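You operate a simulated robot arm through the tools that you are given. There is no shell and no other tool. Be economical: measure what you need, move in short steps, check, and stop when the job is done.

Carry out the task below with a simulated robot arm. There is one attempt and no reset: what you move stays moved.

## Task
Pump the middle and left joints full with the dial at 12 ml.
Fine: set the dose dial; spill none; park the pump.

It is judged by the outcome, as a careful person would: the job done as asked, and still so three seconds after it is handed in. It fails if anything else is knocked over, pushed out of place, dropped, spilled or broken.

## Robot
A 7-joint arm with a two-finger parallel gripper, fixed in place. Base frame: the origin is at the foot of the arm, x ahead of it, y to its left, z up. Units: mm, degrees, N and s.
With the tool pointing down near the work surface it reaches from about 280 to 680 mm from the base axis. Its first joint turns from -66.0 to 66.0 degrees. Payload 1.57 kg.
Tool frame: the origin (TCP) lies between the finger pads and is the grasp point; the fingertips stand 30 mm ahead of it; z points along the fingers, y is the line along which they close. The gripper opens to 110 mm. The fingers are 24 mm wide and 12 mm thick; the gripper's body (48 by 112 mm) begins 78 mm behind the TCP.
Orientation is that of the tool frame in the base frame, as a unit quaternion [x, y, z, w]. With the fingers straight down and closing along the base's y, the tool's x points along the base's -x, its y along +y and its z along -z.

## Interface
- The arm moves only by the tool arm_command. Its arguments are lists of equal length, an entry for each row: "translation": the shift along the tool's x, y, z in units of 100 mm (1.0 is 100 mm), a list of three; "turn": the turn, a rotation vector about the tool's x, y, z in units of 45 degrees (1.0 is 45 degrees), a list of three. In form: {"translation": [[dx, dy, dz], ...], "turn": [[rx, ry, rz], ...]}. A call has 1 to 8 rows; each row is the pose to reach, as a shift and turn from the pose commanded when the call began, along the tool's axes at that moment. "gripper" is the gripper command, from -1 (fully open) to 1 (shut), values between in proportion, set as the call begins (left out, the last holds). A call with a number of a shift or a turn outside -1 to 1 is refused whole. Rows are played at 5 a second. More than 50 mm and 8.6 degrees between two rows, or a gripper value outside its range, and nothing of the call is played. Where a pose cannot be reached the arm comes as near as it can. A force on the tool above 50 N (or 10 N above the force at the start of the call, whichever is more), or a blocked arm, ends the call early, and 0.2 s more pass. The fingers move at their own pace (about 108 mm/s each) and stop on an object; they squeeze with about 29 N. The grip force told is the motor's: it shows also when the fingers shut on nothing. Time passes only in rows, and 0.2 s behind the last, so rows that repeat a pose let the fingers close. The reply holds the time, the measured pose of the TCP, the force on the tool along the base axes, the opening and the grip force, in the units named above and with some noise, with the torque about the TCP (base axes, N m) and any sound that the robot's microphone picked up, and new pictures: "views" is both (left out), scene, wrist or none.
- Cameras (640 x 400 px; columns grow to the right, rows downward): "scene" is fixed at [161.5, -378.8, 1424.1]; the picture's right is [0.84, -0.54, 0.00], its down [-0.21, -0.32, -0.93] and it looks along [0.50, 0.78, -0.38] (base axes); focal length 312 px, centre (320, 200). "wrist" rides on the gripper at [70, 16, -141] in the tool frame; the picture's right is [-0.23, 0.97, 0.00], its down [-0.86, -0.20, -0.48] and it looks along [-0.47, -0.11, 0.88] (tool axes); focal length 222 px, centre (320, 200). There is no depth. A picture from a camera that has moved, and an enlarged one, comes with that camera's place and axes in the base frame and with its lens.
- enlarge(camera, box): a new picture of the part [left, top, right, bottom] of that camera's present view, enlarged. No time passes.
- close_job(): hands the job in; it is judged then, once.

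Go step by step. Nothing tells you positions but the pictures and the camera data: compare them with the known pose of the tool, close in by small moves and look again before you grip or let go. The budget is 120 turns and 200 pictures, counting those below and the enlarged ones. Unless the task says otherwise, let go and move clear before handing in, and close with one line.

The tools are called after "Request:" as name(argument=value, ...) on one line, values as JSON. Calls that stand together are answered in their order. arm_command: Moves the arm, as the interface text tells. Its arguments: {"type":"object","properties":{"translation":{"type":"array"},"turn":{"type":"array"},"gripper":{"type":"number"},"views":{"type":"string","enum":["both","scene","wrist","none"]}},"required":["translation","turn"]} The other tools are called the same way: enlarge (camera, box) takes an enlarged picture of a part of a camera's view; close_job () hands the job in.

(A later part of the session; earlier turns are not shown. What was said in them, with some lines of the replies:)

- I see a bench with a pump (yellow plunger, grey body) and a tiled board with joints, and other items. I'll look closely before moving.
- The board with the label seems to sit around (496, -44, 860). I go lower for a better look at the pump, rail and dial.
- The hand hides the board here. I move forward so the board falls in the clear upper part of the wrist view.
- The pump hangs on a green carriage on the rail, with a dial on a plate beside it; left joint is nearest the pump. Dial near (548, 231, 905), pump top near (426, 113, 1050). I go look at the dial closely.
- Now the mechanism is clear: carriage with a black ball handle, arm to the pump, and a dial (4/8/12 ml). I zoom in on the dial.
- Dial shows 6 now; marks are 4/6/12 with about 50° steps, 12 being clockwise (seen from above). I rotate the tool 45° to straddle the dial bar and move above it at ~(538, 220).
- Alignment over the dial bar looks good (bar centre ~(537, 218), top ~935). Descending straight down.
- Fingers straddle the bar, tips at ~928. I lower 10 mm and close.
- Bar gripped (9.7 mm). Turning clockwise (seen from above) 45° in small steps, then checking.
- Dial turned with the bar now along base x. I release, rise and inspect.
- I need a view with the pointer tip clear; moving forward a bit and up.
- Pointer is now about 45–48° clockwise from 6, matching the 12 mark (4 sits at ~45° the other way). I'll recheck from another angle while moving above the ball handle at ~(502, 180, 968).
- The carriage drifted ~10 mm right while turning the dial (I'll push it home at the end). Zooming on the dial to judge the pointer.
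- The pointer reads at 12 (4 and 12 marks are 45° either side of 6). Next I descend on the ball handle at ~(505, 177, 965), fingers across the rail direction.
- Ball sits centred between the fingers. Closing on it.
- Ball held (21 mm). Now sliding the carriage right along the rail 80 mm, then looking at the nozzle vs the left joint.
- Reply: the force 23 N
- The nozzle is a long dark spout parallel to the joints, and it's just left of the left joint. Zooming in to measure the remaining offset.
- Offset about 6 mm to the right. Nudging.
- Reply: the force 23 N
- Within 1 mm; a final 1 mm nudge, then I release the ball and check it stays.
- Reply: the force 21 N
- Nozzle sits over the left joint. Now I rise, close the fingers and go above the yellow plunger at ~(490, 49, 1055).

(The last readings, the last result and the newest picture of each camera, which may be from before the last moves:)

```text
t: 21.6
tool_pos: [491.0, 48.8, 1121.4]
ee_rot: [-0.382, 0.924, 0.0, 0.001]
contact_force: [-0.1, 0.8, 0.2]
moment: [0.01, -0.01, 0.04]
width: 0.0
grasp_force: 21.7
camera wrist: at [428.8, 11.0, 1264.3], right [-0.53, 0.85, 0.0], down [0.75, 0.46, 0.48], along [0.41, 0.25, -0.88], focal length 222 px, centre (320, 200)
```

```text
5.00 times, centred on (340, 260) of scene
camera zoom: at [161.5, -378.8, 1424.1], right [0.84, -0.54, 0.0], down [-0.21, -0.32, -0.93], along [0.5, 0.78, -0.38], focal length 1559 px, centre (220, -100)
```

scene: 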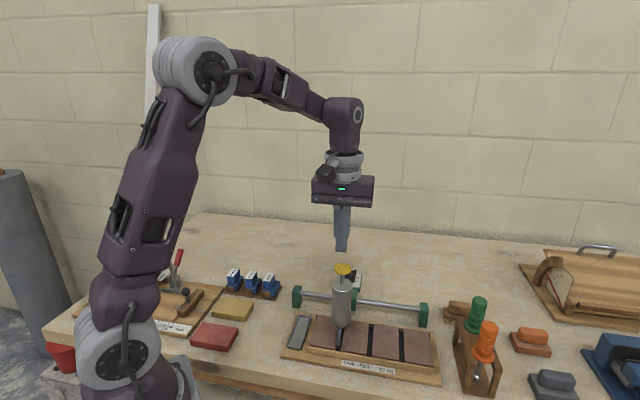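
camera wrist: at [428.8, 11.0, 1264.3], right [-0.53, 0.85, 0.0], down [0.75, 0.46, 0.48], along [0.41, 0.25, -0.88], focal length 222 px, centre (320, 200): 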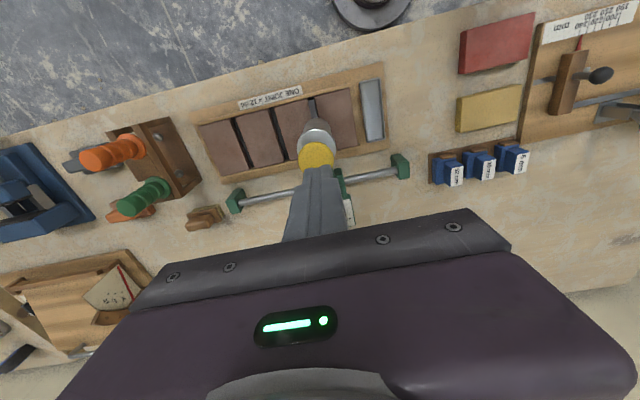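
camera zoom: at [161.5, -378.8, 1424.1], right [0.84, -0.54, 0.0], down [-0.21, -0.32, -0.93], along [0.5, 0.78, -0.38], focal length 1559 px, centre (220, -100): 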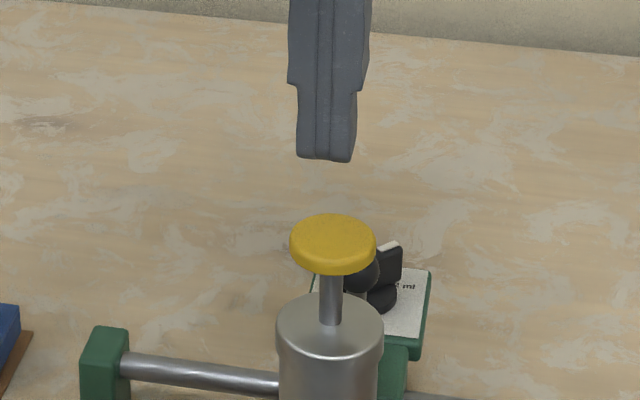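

Slight correction (5 mm toward −o, 2.5 mm right), then lower to just above the knob.

Request:
arm_command(translation=[[0.045, -0.025, 0], [0.045, -0.025, 0.13], [0.045, -0.025, 0.26], [0.045, -0.025, 0.26]], turn=[[0, 0, 0], [0, 0, 0], [0, 0, 0], [0, 0, 0]], views="none")

Request:
enlarge(camera="scene", box=[290, 220, 390, 300])

Request:
enlarge(camera="wrist", box=[240, 80, 400, 208])

```text
t: 22.6
tool_pos: [490.4, 42.9, 1095.5]
ee_rot: [-0.383, 0.924, -0.001, 0.0]
contact_force: [0.0, -0.9, 0.0]
moment: [-0.01, -0.01, -0.01]
width: 0.1
grasp_force: 21.6
```

```text
5.00 times, centred on (340, 260) of scene
camera zoom: at [161.5, -378.8, 1424.1], right [0.84, -0.54, 0.0], down [-0.21, -0.32, -0.93], along [0.5, 0.78, -0.38], focal length 1559 px, centre (220, -100)
```

zoom: 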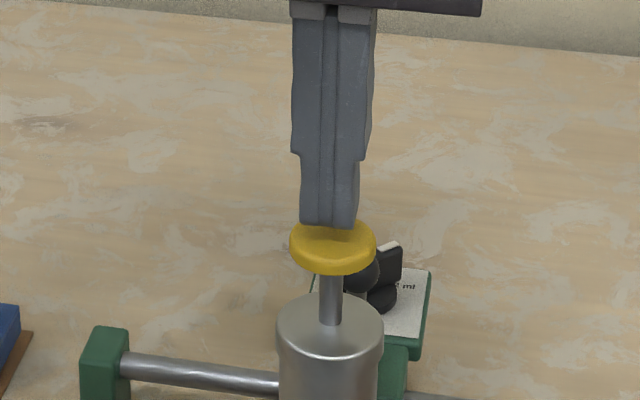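

```text
3.12 times, centred on (320, 144) of wrist
camera zoom: at [427.6, 6.0, 1236.5], right [-0.53, 0.85, 0.0], down [0.75, 0.46, 0.48], along [0.41, 0.25, -0.88], focal length 694 px, centre (320, 375)
```

zoom: 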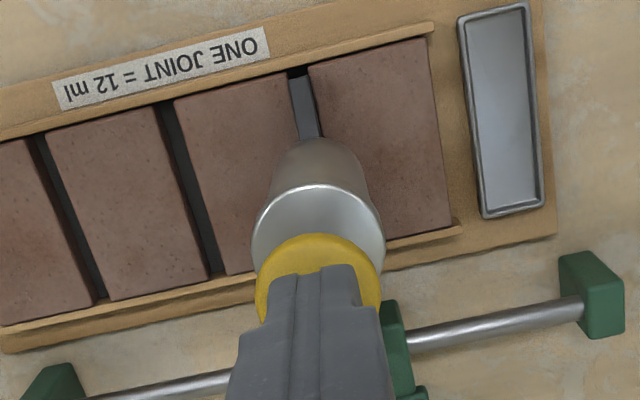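

Centered on the knob, and the nozzle lines up with the left joint. Now pressing down slowly for a full stroke.

Request:
arm_command(translation=[[0, 0, 0.04], [0, 0, 0.08], [0, 0, 0.12], [0, 0, 0.16], [0, 0, 0.2], [0, 0, 0.24], [0, 0, 0.28], [0, 0, 0.32]], turn=[[0, 0, 0], [0, 0, 0], [0, 0, 0], [0, 0, 0], [0, 0, 0], [0, 0, 0], [0, 0, 0], [0, 0, 0]], views="none")

Request:
enlarge(camera="scene", box=[290, 240, 390, 360])

```text
t: 24.4
tool_pos: [489.5, 43.7, 1064.0]
ee_rot: [-0.383, 0.924, 0.0, 0.001]
contact_force: [0.2, 0.7, 3.3]
moment: [0.03, -0.02, -0.04]
width: 0.0
grasp_force: 21.2
```

```text
3.33 times, centred on (340, 300) of scene
camera zoom: at [161.4, -378.8, 1424.1], right [0.84, -0.54, 0.0], down [-0.21, -0.32, -0.93], along [0.5, 0.78, -0.38], focal length 1039 px, centre (253, -133)
```

zoom: 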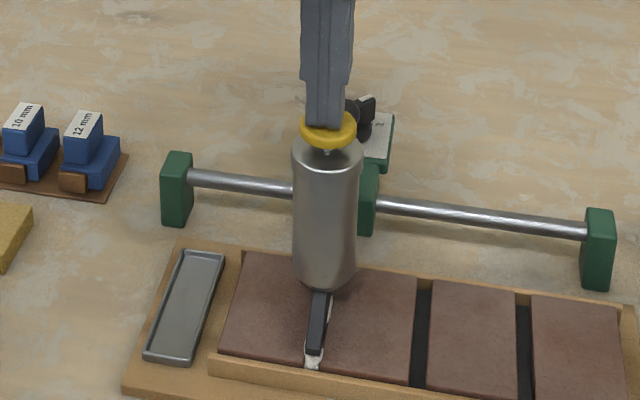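

White grout is going into the left joint. Continuing to the bottom stop.

Request:
arm_command(translation=[[0, 0, 0.03], [0, 0, 0.06], [0, 0, 0.09], [0, 0, 0.12], [0, 0, 0.15]], turn=[[0, 0, 0], [0, 0, 0], [0, 0, 0], [0, 0, 0], [0, 0, 0]], views="none")

Request:
enlarge(camera="scene", box=[310, 255, 390, 355])

```text
t: 25.1
tool_pos: [490.3, 43.3, 1062.6]
ee_rot: [-0.382, 0.924, -0.003, 0.006]
contact_force: [-6.3, -4.1, 32.1]
moment: [-0.11, 0.1, -0.01]
width: 0.0
grasp_force: 21.7
stopped in row 3: the force on the tool passed its limit at 56 N (the readings are from after the stop); the commanded pose is now the measured one
```

```text
4.00 times, centred on (350, 305) of scene
camera zoom: at [160.7, -379.0, 1424.1], right [0.84, -0.54, 0.0], down [-0.21, -0.32, -0.93], along [0.5, 0.78, -0.38], focal length 1247 px, centre (200, -220)
```

zoom: 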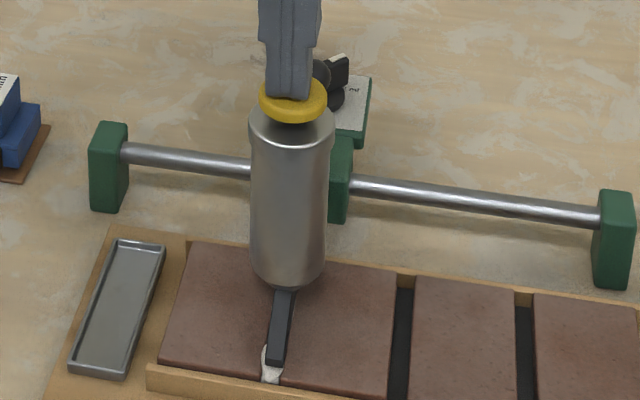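

Bottomed out (force limit). Lifting clear and checking the joint.

Request:
arm_command(translation=[[0, 0, -0.2], [0, 0, -0.4], [0, 0, -0.6], [0, 0, -0.6]], turn=[[0, 0, 0], [0, 0, 0], [0, 0, 0], [0, 0, 0]], views="none")

Request:
enlarge(camera="scene", box=[310, 255, 390, 355])

Request:
enlarge(camera="wrist", box=[240, 60, 400, 188])

```text
t: 26.1
tool_pos: [489.2, 44.1, 1120.2]
ee_rot: [-0.383, 0.924, -0.002, 0.002]
contact_force: [-0.3, -0.3, -0.2]
moment: [-0.01, -0.03, -0.01]
width: 0.0
grasp_force: 20.5
```

```text
4.00 times, centred on (350, 305) of scene
camera zoom: at [161.5, -378.8, 1424.1], right [0.84, -0.54, 0.0], down [-0.21, -0.32, -0.93], along [0.5, 0.78, -0.38], focal length 1247 px, centre (200, -220)
```

zoom: 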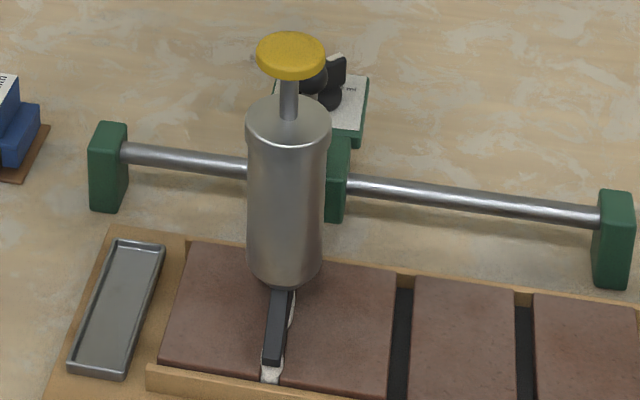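

```text
3.12 times, centred on (320, 124) of wrist
camera zoom: at [426.3, 6.4, 1261.5], right [-0.53, 0.85, 0.0], down [0.74, 0.46, 0.48], along [0.41, 0.25, -0.88], focal length 694 px, centre (320, 438)
```

zoom: 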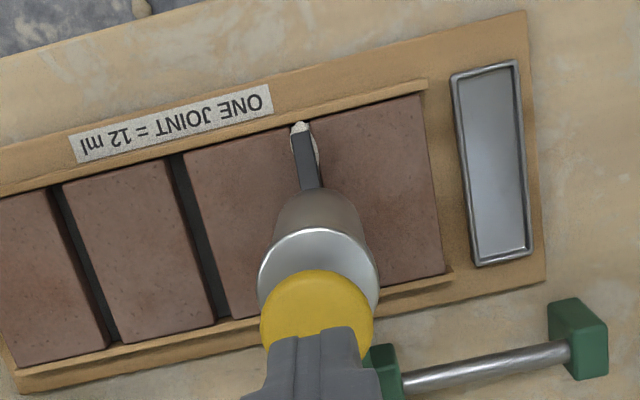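

Grout sits in the joint, none on the tiles; the plunger sprang back. Back to the ball handle to move to the middle joint (~69 mm further).

Request:
arm_command(translation=[[-0.35, 0, 0], [-0.7, 0, 0], [-1.0, 0, 0], [-1.0, -0.016, 0]], turn=[[0, 0, 0], [0, 0, 0], [0, 0, 0], [0, 0, 0]], gripper=0, views="none")

Request:
arm_command(translation=[[-0.04, 0, 0.3], [-0.04, 0, 0.6], [-0.04, 0, 0.9], [-0.04, 0, 0.9]], turn=[[0, 0, 0], [0, 0, 0], [0, 0, 0], [0, 0, 0]], views="wrist")

Request:
enlarge(camera="wrist", box=[220, 60, 420, 220])

```text
t: 27.1
tool_pos: [563.0, 113.6, 1120.5]
ee_rot: [-0.383, 0.924, -0.001, 0.003]
contact_force: [-0.5, -1.0, -0.7]
moment: [0.03, -0.03, 0.01]
width: 55.2
grasp_force: 0.2
```

```text
t: 28.1
tool_pos: [567.0, 117.2, 1030.6]
ee_rot: [-0.383, 0.924, -0.001, 0.002]
contact_force: [0.1, 0.0, 0.0]
moment: [0.02, 0.01, 0.02]
width: 55.1
grasp_force: 0.1
camera wrist: at [504.2, 80.1, 1171.8], right [-0.53, 0.85, 0.0], down [0.74, 0.46, 0.48], along [0.41, 0.25, -0.88], focal length 222 px, centre (320, 200)
```

wrist: 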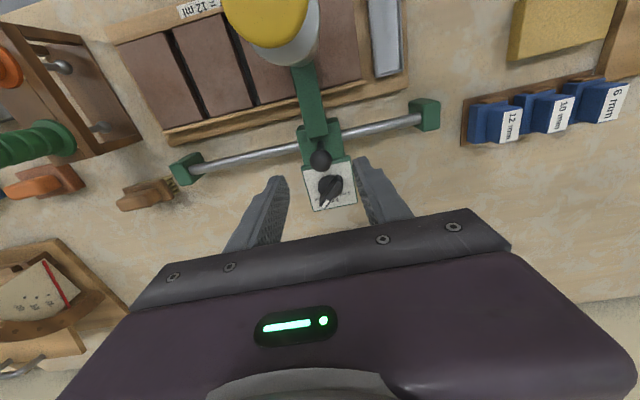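

```text
2.50 times, centred on (320, 140) of wrist
camera zoom: at [504.2, 80.1, 1171.8], right [-0.53, 0.85, 0.0], down [0.74, 0.46, 0.48], along [0.41, 0.25, -0.88], focal length 555 px, centre (320, 350)
```

zoom: 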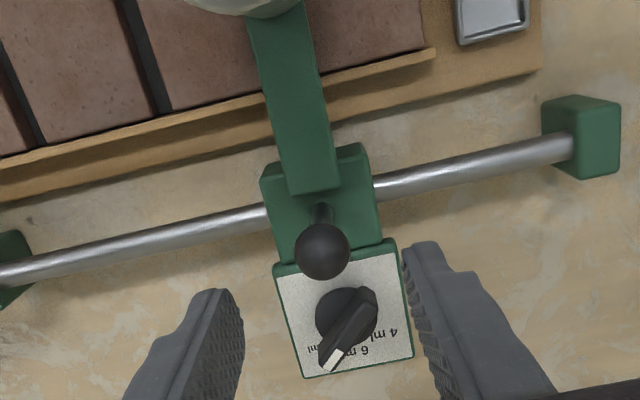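

Ball at ~(562.6, 117.7). Small correction, descend and grip.

Request:
arm_command(translation=[[0.02, 0.03, 0.2], [0.02, 0.03, 0.4], [0.02, 0.03, 0.58], [0.02, 0.03, 0.58]], turn=[[0, 0, 0], [0, 0, 0], [0, 0, 0], [0, 0, 0]], views="none")

Request:
arm_command(translation=[[0, 0, 0], [0, 0, 0], [0, 0, 0]], turn=[[0, 0, 0], [0, 0, 0], [0, 0, 0]], gripper=1, views="none")

Request:
arm_command(translation=[[0, -0.15, 0], [0, -0.3, 0], [0, -0.45, 0], [0, -0.6, 0], [0, -0.66, 0], [0, -0.66, 0]], turn=[[0, 0, 0], [0, 0, 0], [0, 0, 0], [0, 0, 0], [0, 0, 0], [0, 0, 0]], views="none")

Request:
enlarge(camera="scene", box=[340, 310, 390, 355])

Request:
enlarge(camera="scene", box=[270, 240, 430, 400])

```text
t: 29.1
tool_pos: [560.9, 117.1, 973.4]
ee_rot: [-0.383, 0.924, -0.002, 0.003]
contact_force: [0.3, 0.1, -0.1]
moment: [0.0, -0.01, 0.01]
width: 55.1
grasp_force: 0.0
```

```text
t: 29.9
tool_pos: [561.8, 118.2, 973.9]
ee_rot: [-0.382, 0.924, -0.002, 0.003]
contact_force: [2.5, -2.7, -3.6]
moment: [0.14, -0.25, -0.06]
width: 21.5
grasp_force: 34.1
```

```text
t: 31.3
tool_pos: [609.4, 69.3, 973.1]
ee_rot: [-0.384, 0.923, -0.002, 0.006]
contact_force: [19.7, 16.2, 10.5]
moment: [0.15, -0.07, 0.01]
width: 21.4
grasp_force: 34.3
```

```text
8.89 times, centred on (365, 332) of scene
camera zoom: at [161.8, -378.4, 1424.2], right [0.84, -0.54, 0.0], down [-0.21, -0.32, -0.93], along [0.5, 0.78, -0.38], focal length 2771 px, centre (-80, -978)
```

zoom: 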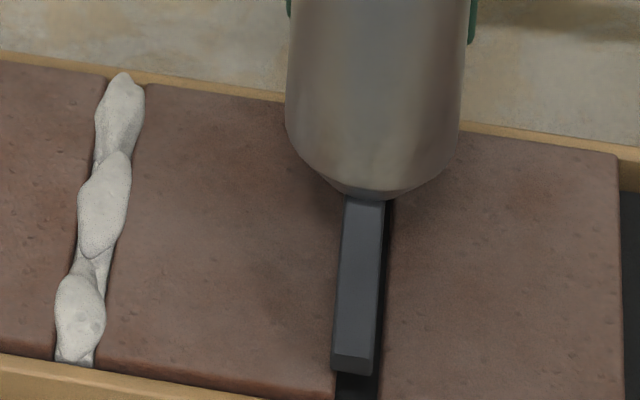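

```text
2.50 times, centred on (350, 320) of scene
camera zoom: at [161.8, -378.4, 1424.2], right [0.84, -0.54, 0.0], down [-0.21, -0.32, -0.93], along [0.5, 0.78, -0.38], focal length 779 px, centre (245, -100)
```

zoom: 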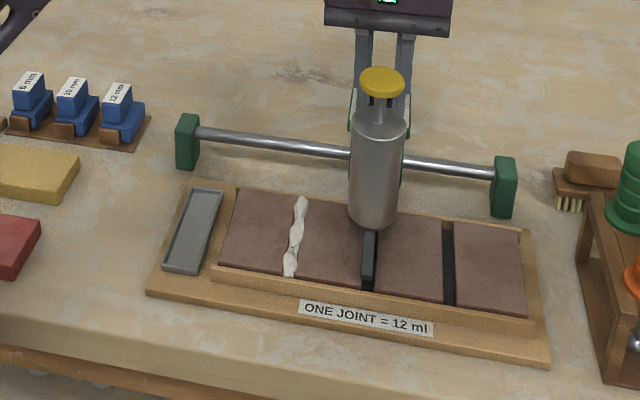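

Left joint is filled cleanly. The nozzle needs ~1.5 mm more right for the middle joint.

Request:
arm_command(translation=[[0, -0.015, 0], [0, -0.015, 0]], turn=[[0, 0, 0], [0, 0, 0]], views="none")

Request:
arm_command(translation=[[0, -0.015, 0], [0, -0.015, 0], [0, -0.015, 0]], turn=[[0, 0, 0], [0, 0, 0], [0, 0, 0]], gripper=0, views="wrist")

Request:
enlarge(camera="scene", box=[340, 310, 390, 355])

Request:
enlarge(camera="scene", box=[290, 220, 390, 300])

```text
t: 31.9
tool_pos: [611.0, 68.4, 974.3]
ee_rot: [-0.384, 0.923, -0.002, 0.005]
contact_force: [18.8, 13.9, 15.1]
moment: [0.19, -0.19, 0.0]
width: 21.6
grasp_force: 34.7
```

```text
t: 32.7
tool_pos: [611.5, 66.4, 972.6]
ee_rot: [-0.383, 0.924, -0.002, 0.003]
contact_force: [-0.7, 0.0, -0.4]
moment: [0.0, -0.03, 0.03]
width: 55.0
grasp_force: 0.0
camera wrist: at [548.1, 29.3, 1114.3], right [-0.53, 0.85, 0.0], down [0.74, 0.46, 0.48], along [0.41, 0.25, -0.88], focal length 222 px, centre (320, 200)
```

wrist: 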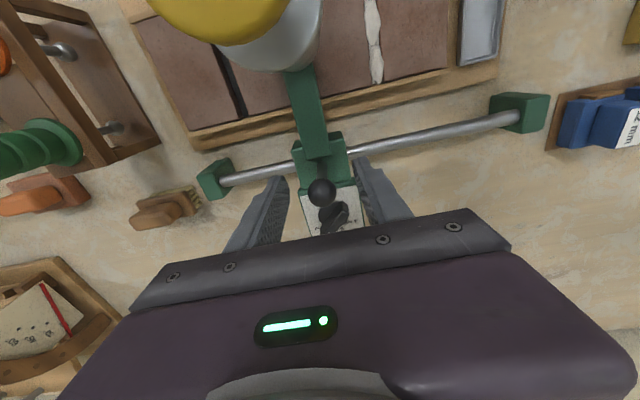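

```text
8.89 times, centred on (365, 332) of scene
camera zoom: at [161.5, -378.8, 1424.1], right [0.84, -0.54, 0.0], down [-0.21, -0.32, -0.93], along [0.5, 0.78, -0.38], focal length 2771 px, centre (-80, -978)
```

zoom: 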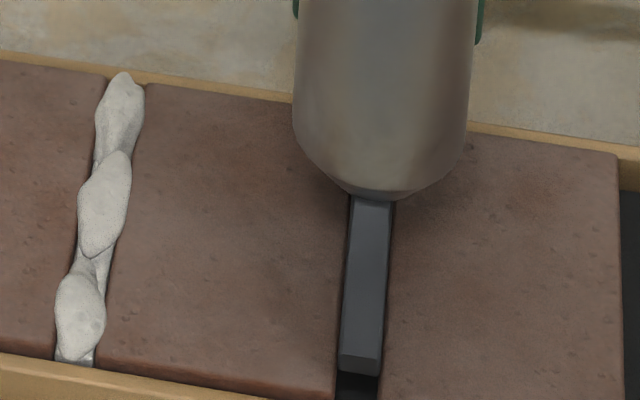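

```text
5.00 times, centred on (340, 260) of scene
camera zoom: at [161.5, -378.8, 1424.1], right [0.84, -0.54, 0.0], down [-0.21, -0.32, -0.93], along [0.5, 0.78, -0.38], focal length 1559 px, centre (220, -100)
```

zoom: 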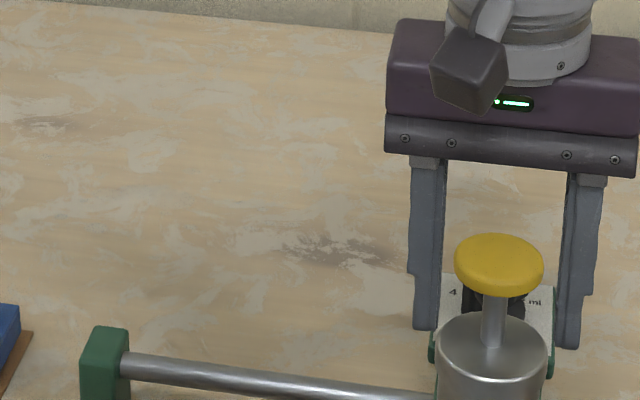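

Well centred over the middle joint now. Rise, close, and go over the plunger at ~(537, -6).

Request:
arm_command(translation=[[0, 0, -0.4], [0, 0, -0.8], [0, 0, -1.0]], turn=[[0, 0, 0], [0, 0, 0], [0, 0, 0]], views="none")

Request:
arm_command(translation=[[0, 0, -0.45], [0.4, 0.02, -0.5], [0.8, 0.02, -0.5], [1.0, 0.02, -0.5], [1.0, 0.02, -0.5]], turn=[[0, 0, 0], [0, 0, 0], [0, 0, 0], [0, 0, 0], [0, 0, 0]], gripper=1, views="none")

Request:
arm_command(translation=[[0.035, 0, 0.1], [0.035, 0, 0.27], [0.035, 0, 0.27]], turn=[[0, 0, 0], [0, 0, 0], [0, 0, 0]], views="none")

Request:
enlarge(camera="scene", box=[320, 230, 420, 350])

Request:
enlarge(camera="wrist", box=[240, 80, 400, 208])

```text
t: 33.5
tool_pos: [612.6, 66.4, 1070.4]
ee_rot: [-0.384, 0.923, -0.002, 0.002]
contact_force: [0.1, -0.3, -0.3]
moment: [-0.01, -0.03, -0.01]
width: 55.1
grasp_force: 0.1
```

```text
t: 34.7
tool_pos: [539.5, -0.7, 1119.4]
ee_rot: [-0.382, 0.924, -0.002, 0.003]
contact_force: [0.8, -0.2, -0.2]
moment: [-0.03, 0.03, -0.04]
width: 0.0
grasp_force: 21.1
```

```text
t: 35.5
tool_pos: [535.6, -4.0, 1092.3]
ee_rot: [-0.384, 0.923, -0.001, 0.003]
contact_force: [0.1, -0.4, -0.4]
moment: [0.01, -0.02, 0.01]
width: 0.1
grasp_force: 21.4
```

```text
3.33 times, centred on (370, 290) of scene
camera zoom: at [161.5, -378.8, 1424.1], right [0.84, -0.54, 0.0], down [-0.21, -0.32, -0.93], along [0.5, 0.78, -0.38], focal length 1039 px, centre (153, -100)
```

zoom: 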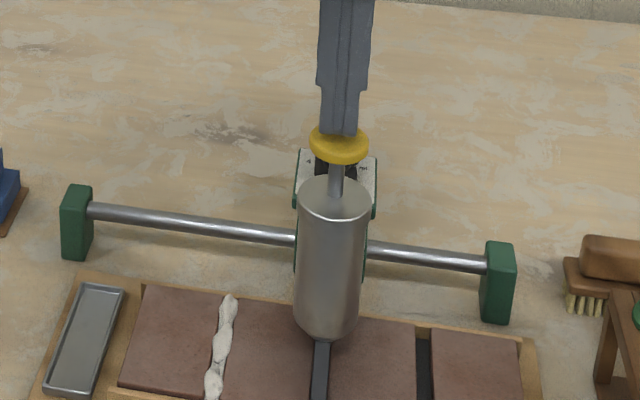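

```text
3.12 times, centred on (320, 144) of wrist
camera zoom: at [473.8, -41.8, 1233.9], right [-0.53, 0.85, 0.0], down [0.74, 0.46, 0.48], along [0.41, 0.25, -0.88], focal length 694 px, centre (320, 375)
```

zoom: 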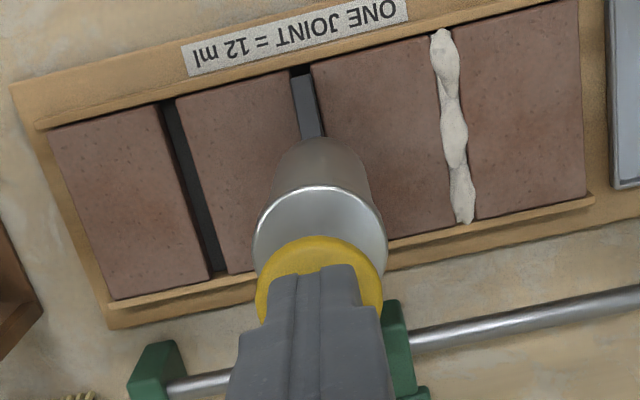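

Nicely aligned. Pressing a full stroke.

Request:
arm_command(translation=[[0, 0, 0.04], [0, 0, 0.08], [0, 0, 0.12], [0, 0, 0.16], [0, 0, 0.2], [0, 0, 0.24], [0, 0, 0.28], [0, 0, 0.31]], turn=[[0, 0, 0], [0, 0, 0], [0, 0, 0], [0, 0, 0], [0, 0, 0], [0, 0, 0], [0, 0, 0], [0, 0, 0]], views="none")

Request:
arm_command(translation=[[0, 0, 0.03], [0, 0, 0.06], [0, 0, 0.09], [0, 0, 0.12]], turn=[[0, 0, 0], [0, 0, 0], [0, 0, 0], [0, 0, 0]], views="none")

Request:
enlarge(camera="scene", box=[320, 240, 420, 360])

```text
t: 37.3
tool_pos: [537.5, -3.9, 1063.2]
ee_rot: [-0.384, 0.923, -0.001, 0.003]
contact_force: [1.0, 1.4, 4.2]
moment: [0.05, -0.07, -0.03]
width: 0.3
grasp_force: 21.5
```

```text
t: 38.1
tool_pos: [538.7, -5.8, 1060.4]
ee_rot: [-0.383, 0.924, -0.005, 0.008]
contact_force: [-6.5, -3.5, 27.9]
moment: [-0.03, 0.08, 0.03]
width: 0.0
grasp_force: 21.3
stopped in row 4: the force on the tool passed its limit at 54 N (the readings are from after the stop); the commanded pose is now the measured one
```

```text
3.33 times, centred on (370, 300) of scene
camera zoom: at [160.8, -378.9, 1424.2], right [0.84, -0.54, 0.0], down [-0.21, -0.32, -0.93], along [0.5, 0.78, -0.38], focal length 1039 px, centre (153, -133)
```

zoom: 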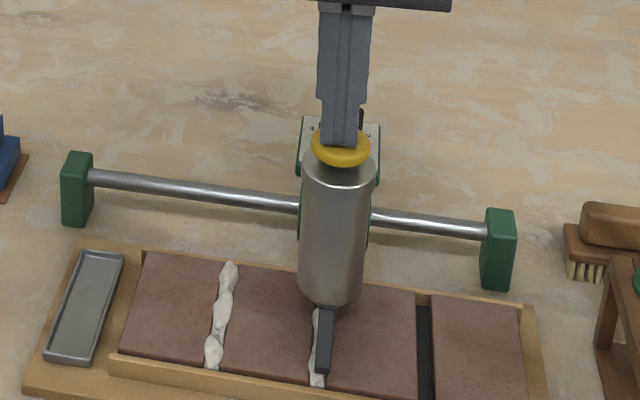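

Full stroke delivered. Lifting.

Request:
arm_command(translation=[[0, 0, -0.2], [0, 0, -0.4], [0, 0, -0.6], [0, 0, -0.6]], turn=[[0, 0, 0], [0, 0, 0], [0, 0, 0], [0, 0, 0]], views="none")

Request:
enlarge(camera="scene", box=[320, 240, 420, 360])

Request:
enlarge(camera="wrist", box=[240, 60, 400, 188])

```text
t: 39.1
tool_pos: [536.6, -4.0, 1116.8]
ee_rot: [-0.384, 0.923, -0.004, 0.007]
contact_force: [-0.4, 0.2, 0.1]
moment: [0.03, 0.05, -0.02]
width: 0.2
grasp_force: 21.7
```

```text
3.33 times, centred on (370, 300) of scene
camera zoom: at [161.5, -378.8, 1424.1], right [0.84, -0.54, 0.0], down [-0.21, -0.32, -0.93], along [0.5, 0.78, -0.38], focal length 1039 px, centre (153, -133)
```

zoom: 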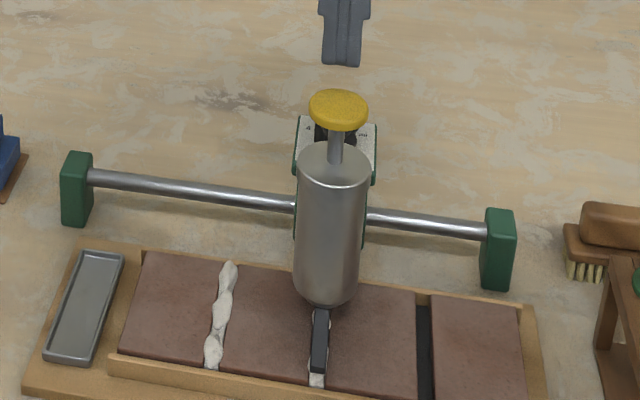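

```text
3.12 times, centred on (320, 124) of wrist
camera zoom: at [472.3, -41.8, 1258.3], right [-0.53, 0.85, -0.01], down [0.74, 0.47, 0.49], along [0.42, 0.25, -0.87], focal length 694 px, centre (320, 438)
```

zoom: 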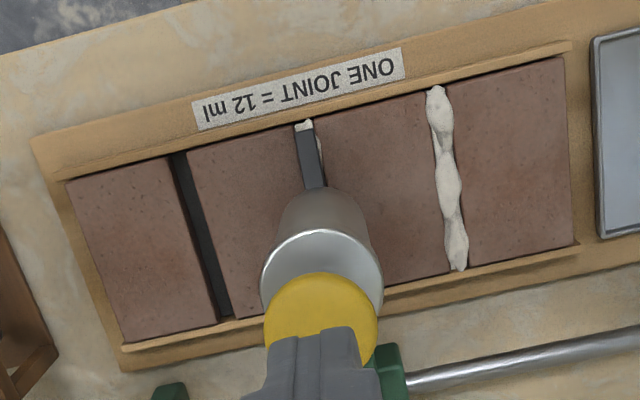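

Both joints filled. Back to the ball handle to slide the pump home to its tray.

Request:
arm_command(translation=[[-0.35, 0, 0], [-0.7, 0, 0], [-1.0, 0, 0], [-1.0, 0, 0]], turn=[[0, 0, 0], [0, 0, 0], [0, 0, 0], [0, 0, 0]], gripper=0, views="none")

Request:
arm_command(translation=[[-0.02, 0, 0.3], [-0.02, 0, 0.6], [-0.02, 0, 0.9], [-0.02, 0, 0.9]], turn=[[0, 0, 0], [0, 0, 0], [0, 0, 0], [0, 0, 0]], views="none")

Request:
enlarge(camera="wrist", box=[220, 60, 420, 220])

```text
t: 40.1
tool_pos: [605.7, 64.5, 1119.1]
ee_rot: [-0.384, 0.924, -0.003, 0.007]
contact_force: [0.1, -0.1, 0.3]
moment: [0.03, 0.0, 0.03]
width: 55.1
grasp_force: 0.0
```

```text
t: 41.1
tool_pos: [608.8, 68.2, 1031.0]
ee_rot: [-0.383, 0.924, -0.004, 0.007]
contact_force: [-0.3, 0.5, 0.0]
moment: [-0.02, -0.01, 0.03]
width: 54.9
grasp_force: 0.1
```

```text
2.50 times, centred on (320, 140) of wrist
camera zoom: at [543.7, 30.2, 1171.6], right [-0.53, 0.85, -0.01], down [0.74, 0.47, 0.49], along [0.42, 0.25, -0.87], focal length 555 px, centre (320, 350)
```

zoom: 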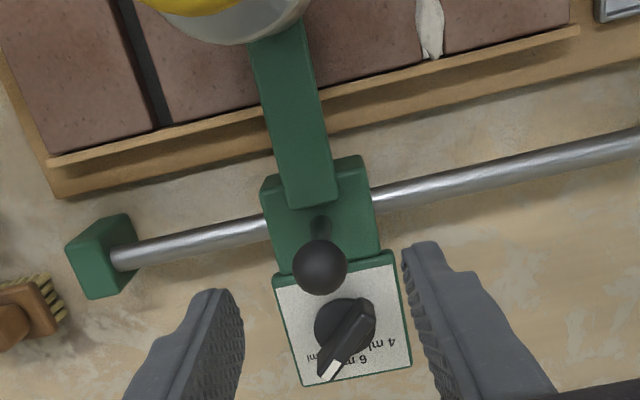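

Ball almost centred; descend and grip.

Request:
arm_command(translation=[[-0.01, 0, 0.2], [-0.01, 0, 0.4], [-0.01, 0, 0.58], [-0.01, 0, 0.58]], turn=[[0, 0, 0], [0, 0, 0], [0, 0, 0], [0, 0, 0]], views="none")

Request:
arm_command(translation=[[0, 0, 0], [0, 0, 0], [0, 0, 0]], turn=[[0, 0, 0], [0, 0, 0], [0, 0, 0]], gripper=1, views="none")

Request:
arm_command(translation=[[0, 0.15, 0], [0, 0.3, 0], [0, 0.45, 0], [0, 0.6, 0], [0, 0.75, 0], [0, 0.75, 0]], turn=[[0, 0, 0], [0, 0, 0], [0, 0, 0], [0, 0, 0], [0, 0, 0], [0, 0, 0]], views="none")

Request:
enlarge(camera="scene", box=[270, 240, 430, 400])

```text
t: 42.1
tool_pos: [609.8, 67.5, 972.2]
ee_rot: [-0.384, 0.923, -0.004, 0.007]
contact_force: [0.4, 1.4, -0.2]
moment: [-0.02, 0.01, -0.01]
width: 55.1
grasp_force: 0.1
```

```text
t: 42.9
tool_pos: [609.5, 68.3, 971.8]
ee_rot: [-0.384, 0.923, -0.003, 0.007]
contact_force: [1.3, -1.6, -3.5]
moment: [0.06, -0.09, 0.02]
width: 21.3
grasp_force: 34.6
```

```text
t: 44.3
tool_pos: [558.1, 121.6, 970.6]
ee_rot: [-0.383, 0.924, -0.003, 0.009]
contact_force: [-11.3, -10.1, 22.8]
moment: [-0.01, 0.04, -0.02]
width: 21.5
grasp_force: 34.4
```

```text
2.50 times, centred on (350, 320) of scene
camera zoom: at [160.7, -379.2, 1424.1], right [0.84, -0.54, 0.0], down [-0.21, -0.32, -0.93], along [0.5, 0.78, -0.38], focal length 779 px, centre (245, -100)
```

zoom: 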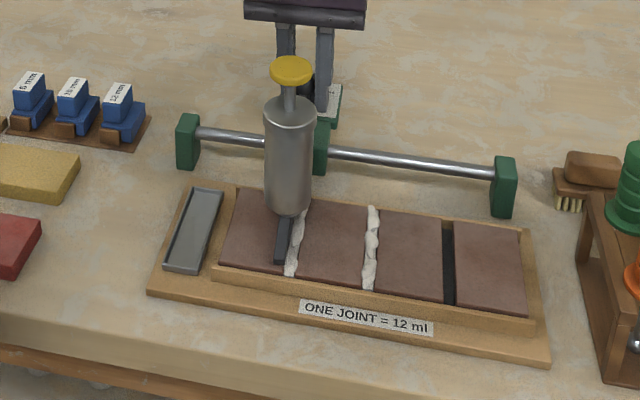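

Good. Continuing to the park position (~85 mm more).

Request:
arm_command(translation=[[0.01, 0.15, 0], [0.01, 0.3, 0], [0.01, 0.45, 0], [0.01, 0.6, 0], [0.01, 0.75, 0], [0.01, 0.83, 0], [0.01, 0.83, 0]], turn=[[0, 0, 0], [0, 0, 0], [0, 0, 0], [0, 0, 0], [0, 0, 0], [0, 0, 0], [0, 0, 0]], views="none")

Request:
enlarge(camera="scene", box=[260, 240, 460, 400])

Request:
enlarge(camera="wrist", box=[220, 0, 420, 220])

```text
t: 45.9
tool_pos: [498.5, 179.5, 970.8]
ee_rot: [-0.384, 0.923, -0.003, 0.008]
contact_force: [14.4, 18.9, -11.8]
moment: [0.21, -0.23, -0.01]
width: 21.5
grasp_force: 34.7
```

```text
2.50 times, centred on (360, 320) of scene
camera zoom: at [162.1, -378.2, 1424.2], right [0.84, -0.54, 0.0], down [-0.21, -0.32, -0.93], along [0.5, 0.78, -0.38], focal length 779 px, centre (220, -100)
```

zoom: 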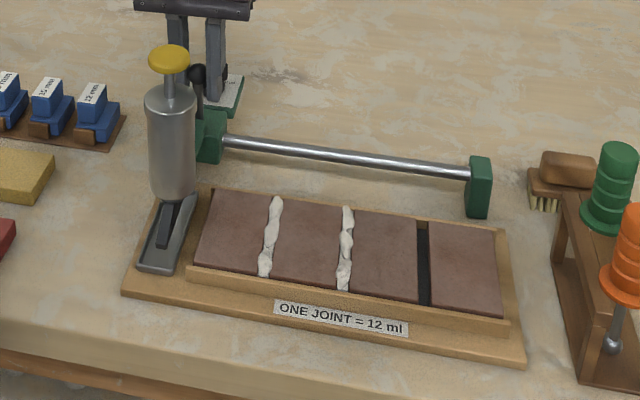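

```text
1.82 times, centred on (320, 110) of wrist
camera zoom: at [435.0, 142.5, 1110.8], right [-0.53, 0.85, -0.01], down [0.74, 0.47, 0.49], along [0.42, 0.25, -0.87], focal length 404 px, centre (320, 364)
```

zoom: 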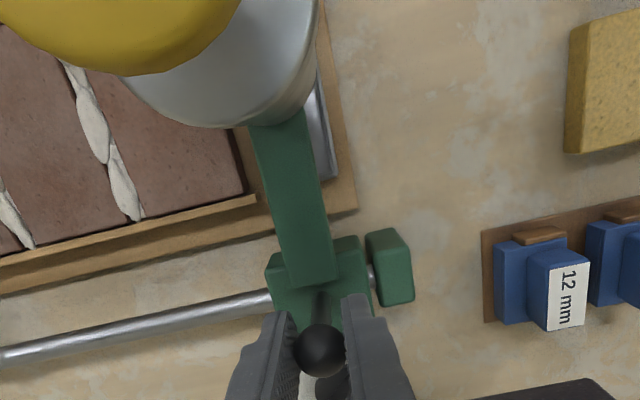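

Pump is back exactly at its original parked position over the tray. Releasing and rising clear.

Request:
arm_command(translation=[[0, 0, 0], [0, 0, 0], [0, 0, -0.3], [0, 0, -0.6], [0, 0, -0.9], [0, 0, -0.9]], turn=[[0, 0, 0], [0, 0, 0], [0, 0, 0], [0, 0, 0], [0, 0, 0], [0, 0, 0]], gripper=0, views="none")

Request:
arm_command(translation=[[0, 0, -0.4], [0, 0, -0.8], [0, 0, -0.8]], turn=[[0, 0, 0], [0, 0, 0], [0, 0, 0]], views="both")

Request:
enlarge(camera="scene", box=[260, 240, 460, 400])

Request:
enlarge(camera="wrist", box=[280, 100, 380, 190])

Request:
enlarge(camera="scene", box=[285, 310, 395, 370])

```text
t: 47.3
tool_pos: [497.6, 179.0, 1058.2]
ee_rot: [-0.383, 0.924, -0.003, 0.007]
contact_force: [-0.5, -0.3, -0.3]
moment: [0.0, 0.02, 0.02]
width: 55.1
grasp_force: 0.1
```

```text
t: 48.1
tool_pos: [497.8, 179.7, 1139.9]
ee_rot: [-0.384, 0.923, -0.003, 0.008]
contact_force: [-0.1, -0.3, 0.4]
moment: [0.0, 0.0, -0.02]
width: 54.9
grasp_force: 0.1
camera wrist: at [432.8, 142.2, 1281.0], right [-0.53, 0.85, -0.01], down [0.74, 0.47, 0.49], along [0.42, 0.25, -0.87], focal length 222 px, centre (320, 200)
```

scene: 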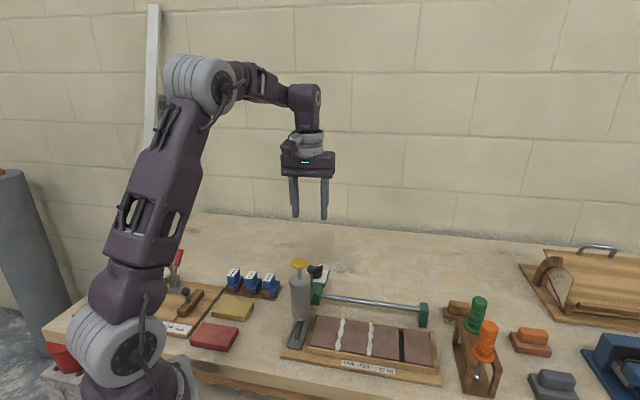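
wrist: 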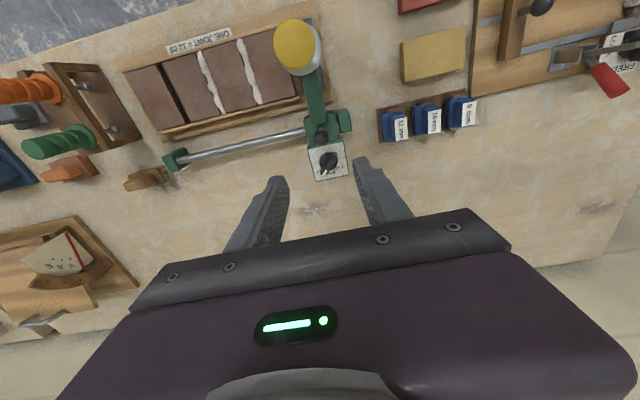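

```text
2.50 times, centred on (360, 320) of scene
camera zoom: at [161.5, -378.8, 1424.1], right [0.84, -0.54, 0.0], down [-0.21, -0.32, -0.93], along [0.5, 0.78, -0.38], focal length 779 px, centre (220, -100)
```

zoom: 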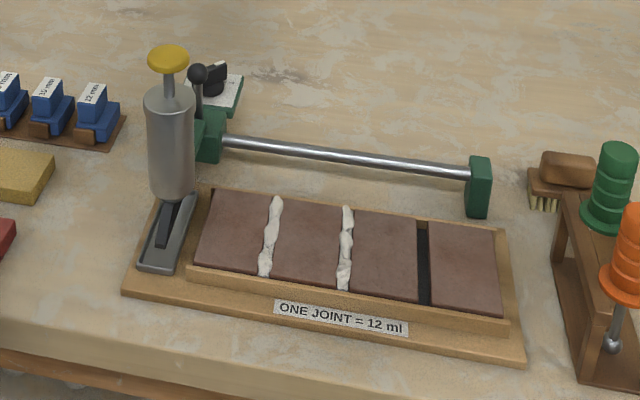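

```text
4.44 times, centred on (330, 145) of wrist
camera zoom: at [432.8, 142.2, 1281.0], right [-0.53, 0.85, -0.01], down [0.74, 0.47, 0.49], along [0.42, 0.25, -0.87], focal length 987 px, centre (276, 444)
```

zoom: 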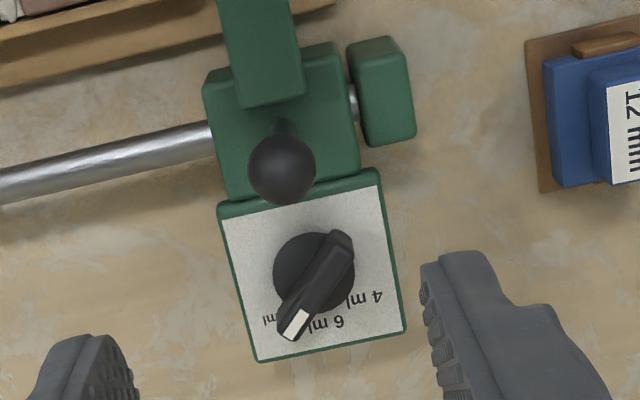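

```text
5.82 times, centred on (340, 340) of scene
camera zoom: at [161.5, -378.8, 1424.1], right [0.84, -0.54, 0.0], down [-0.21, -0.32, -0.93], along [0.5, 0.78, -0.38], focal length 1814 px, centre (204, -614)
```

zoom: 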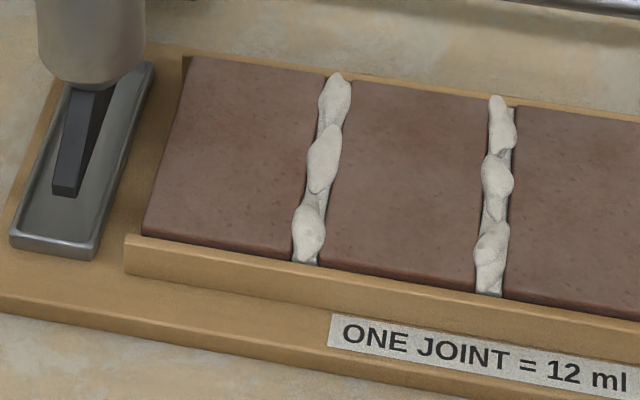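

The left and middle joints are filled and the right one is untouched. No grout is on the tiles, the dial is at 12 ml, and the pump is parked over its tray with the arm clear, so I'm handing in.

Request:
close_job()

```text
The job is handed in.
```

The left and middle joints each got one full pump stroke at 12 ml with no visible spill, and the pump is back over its tray.
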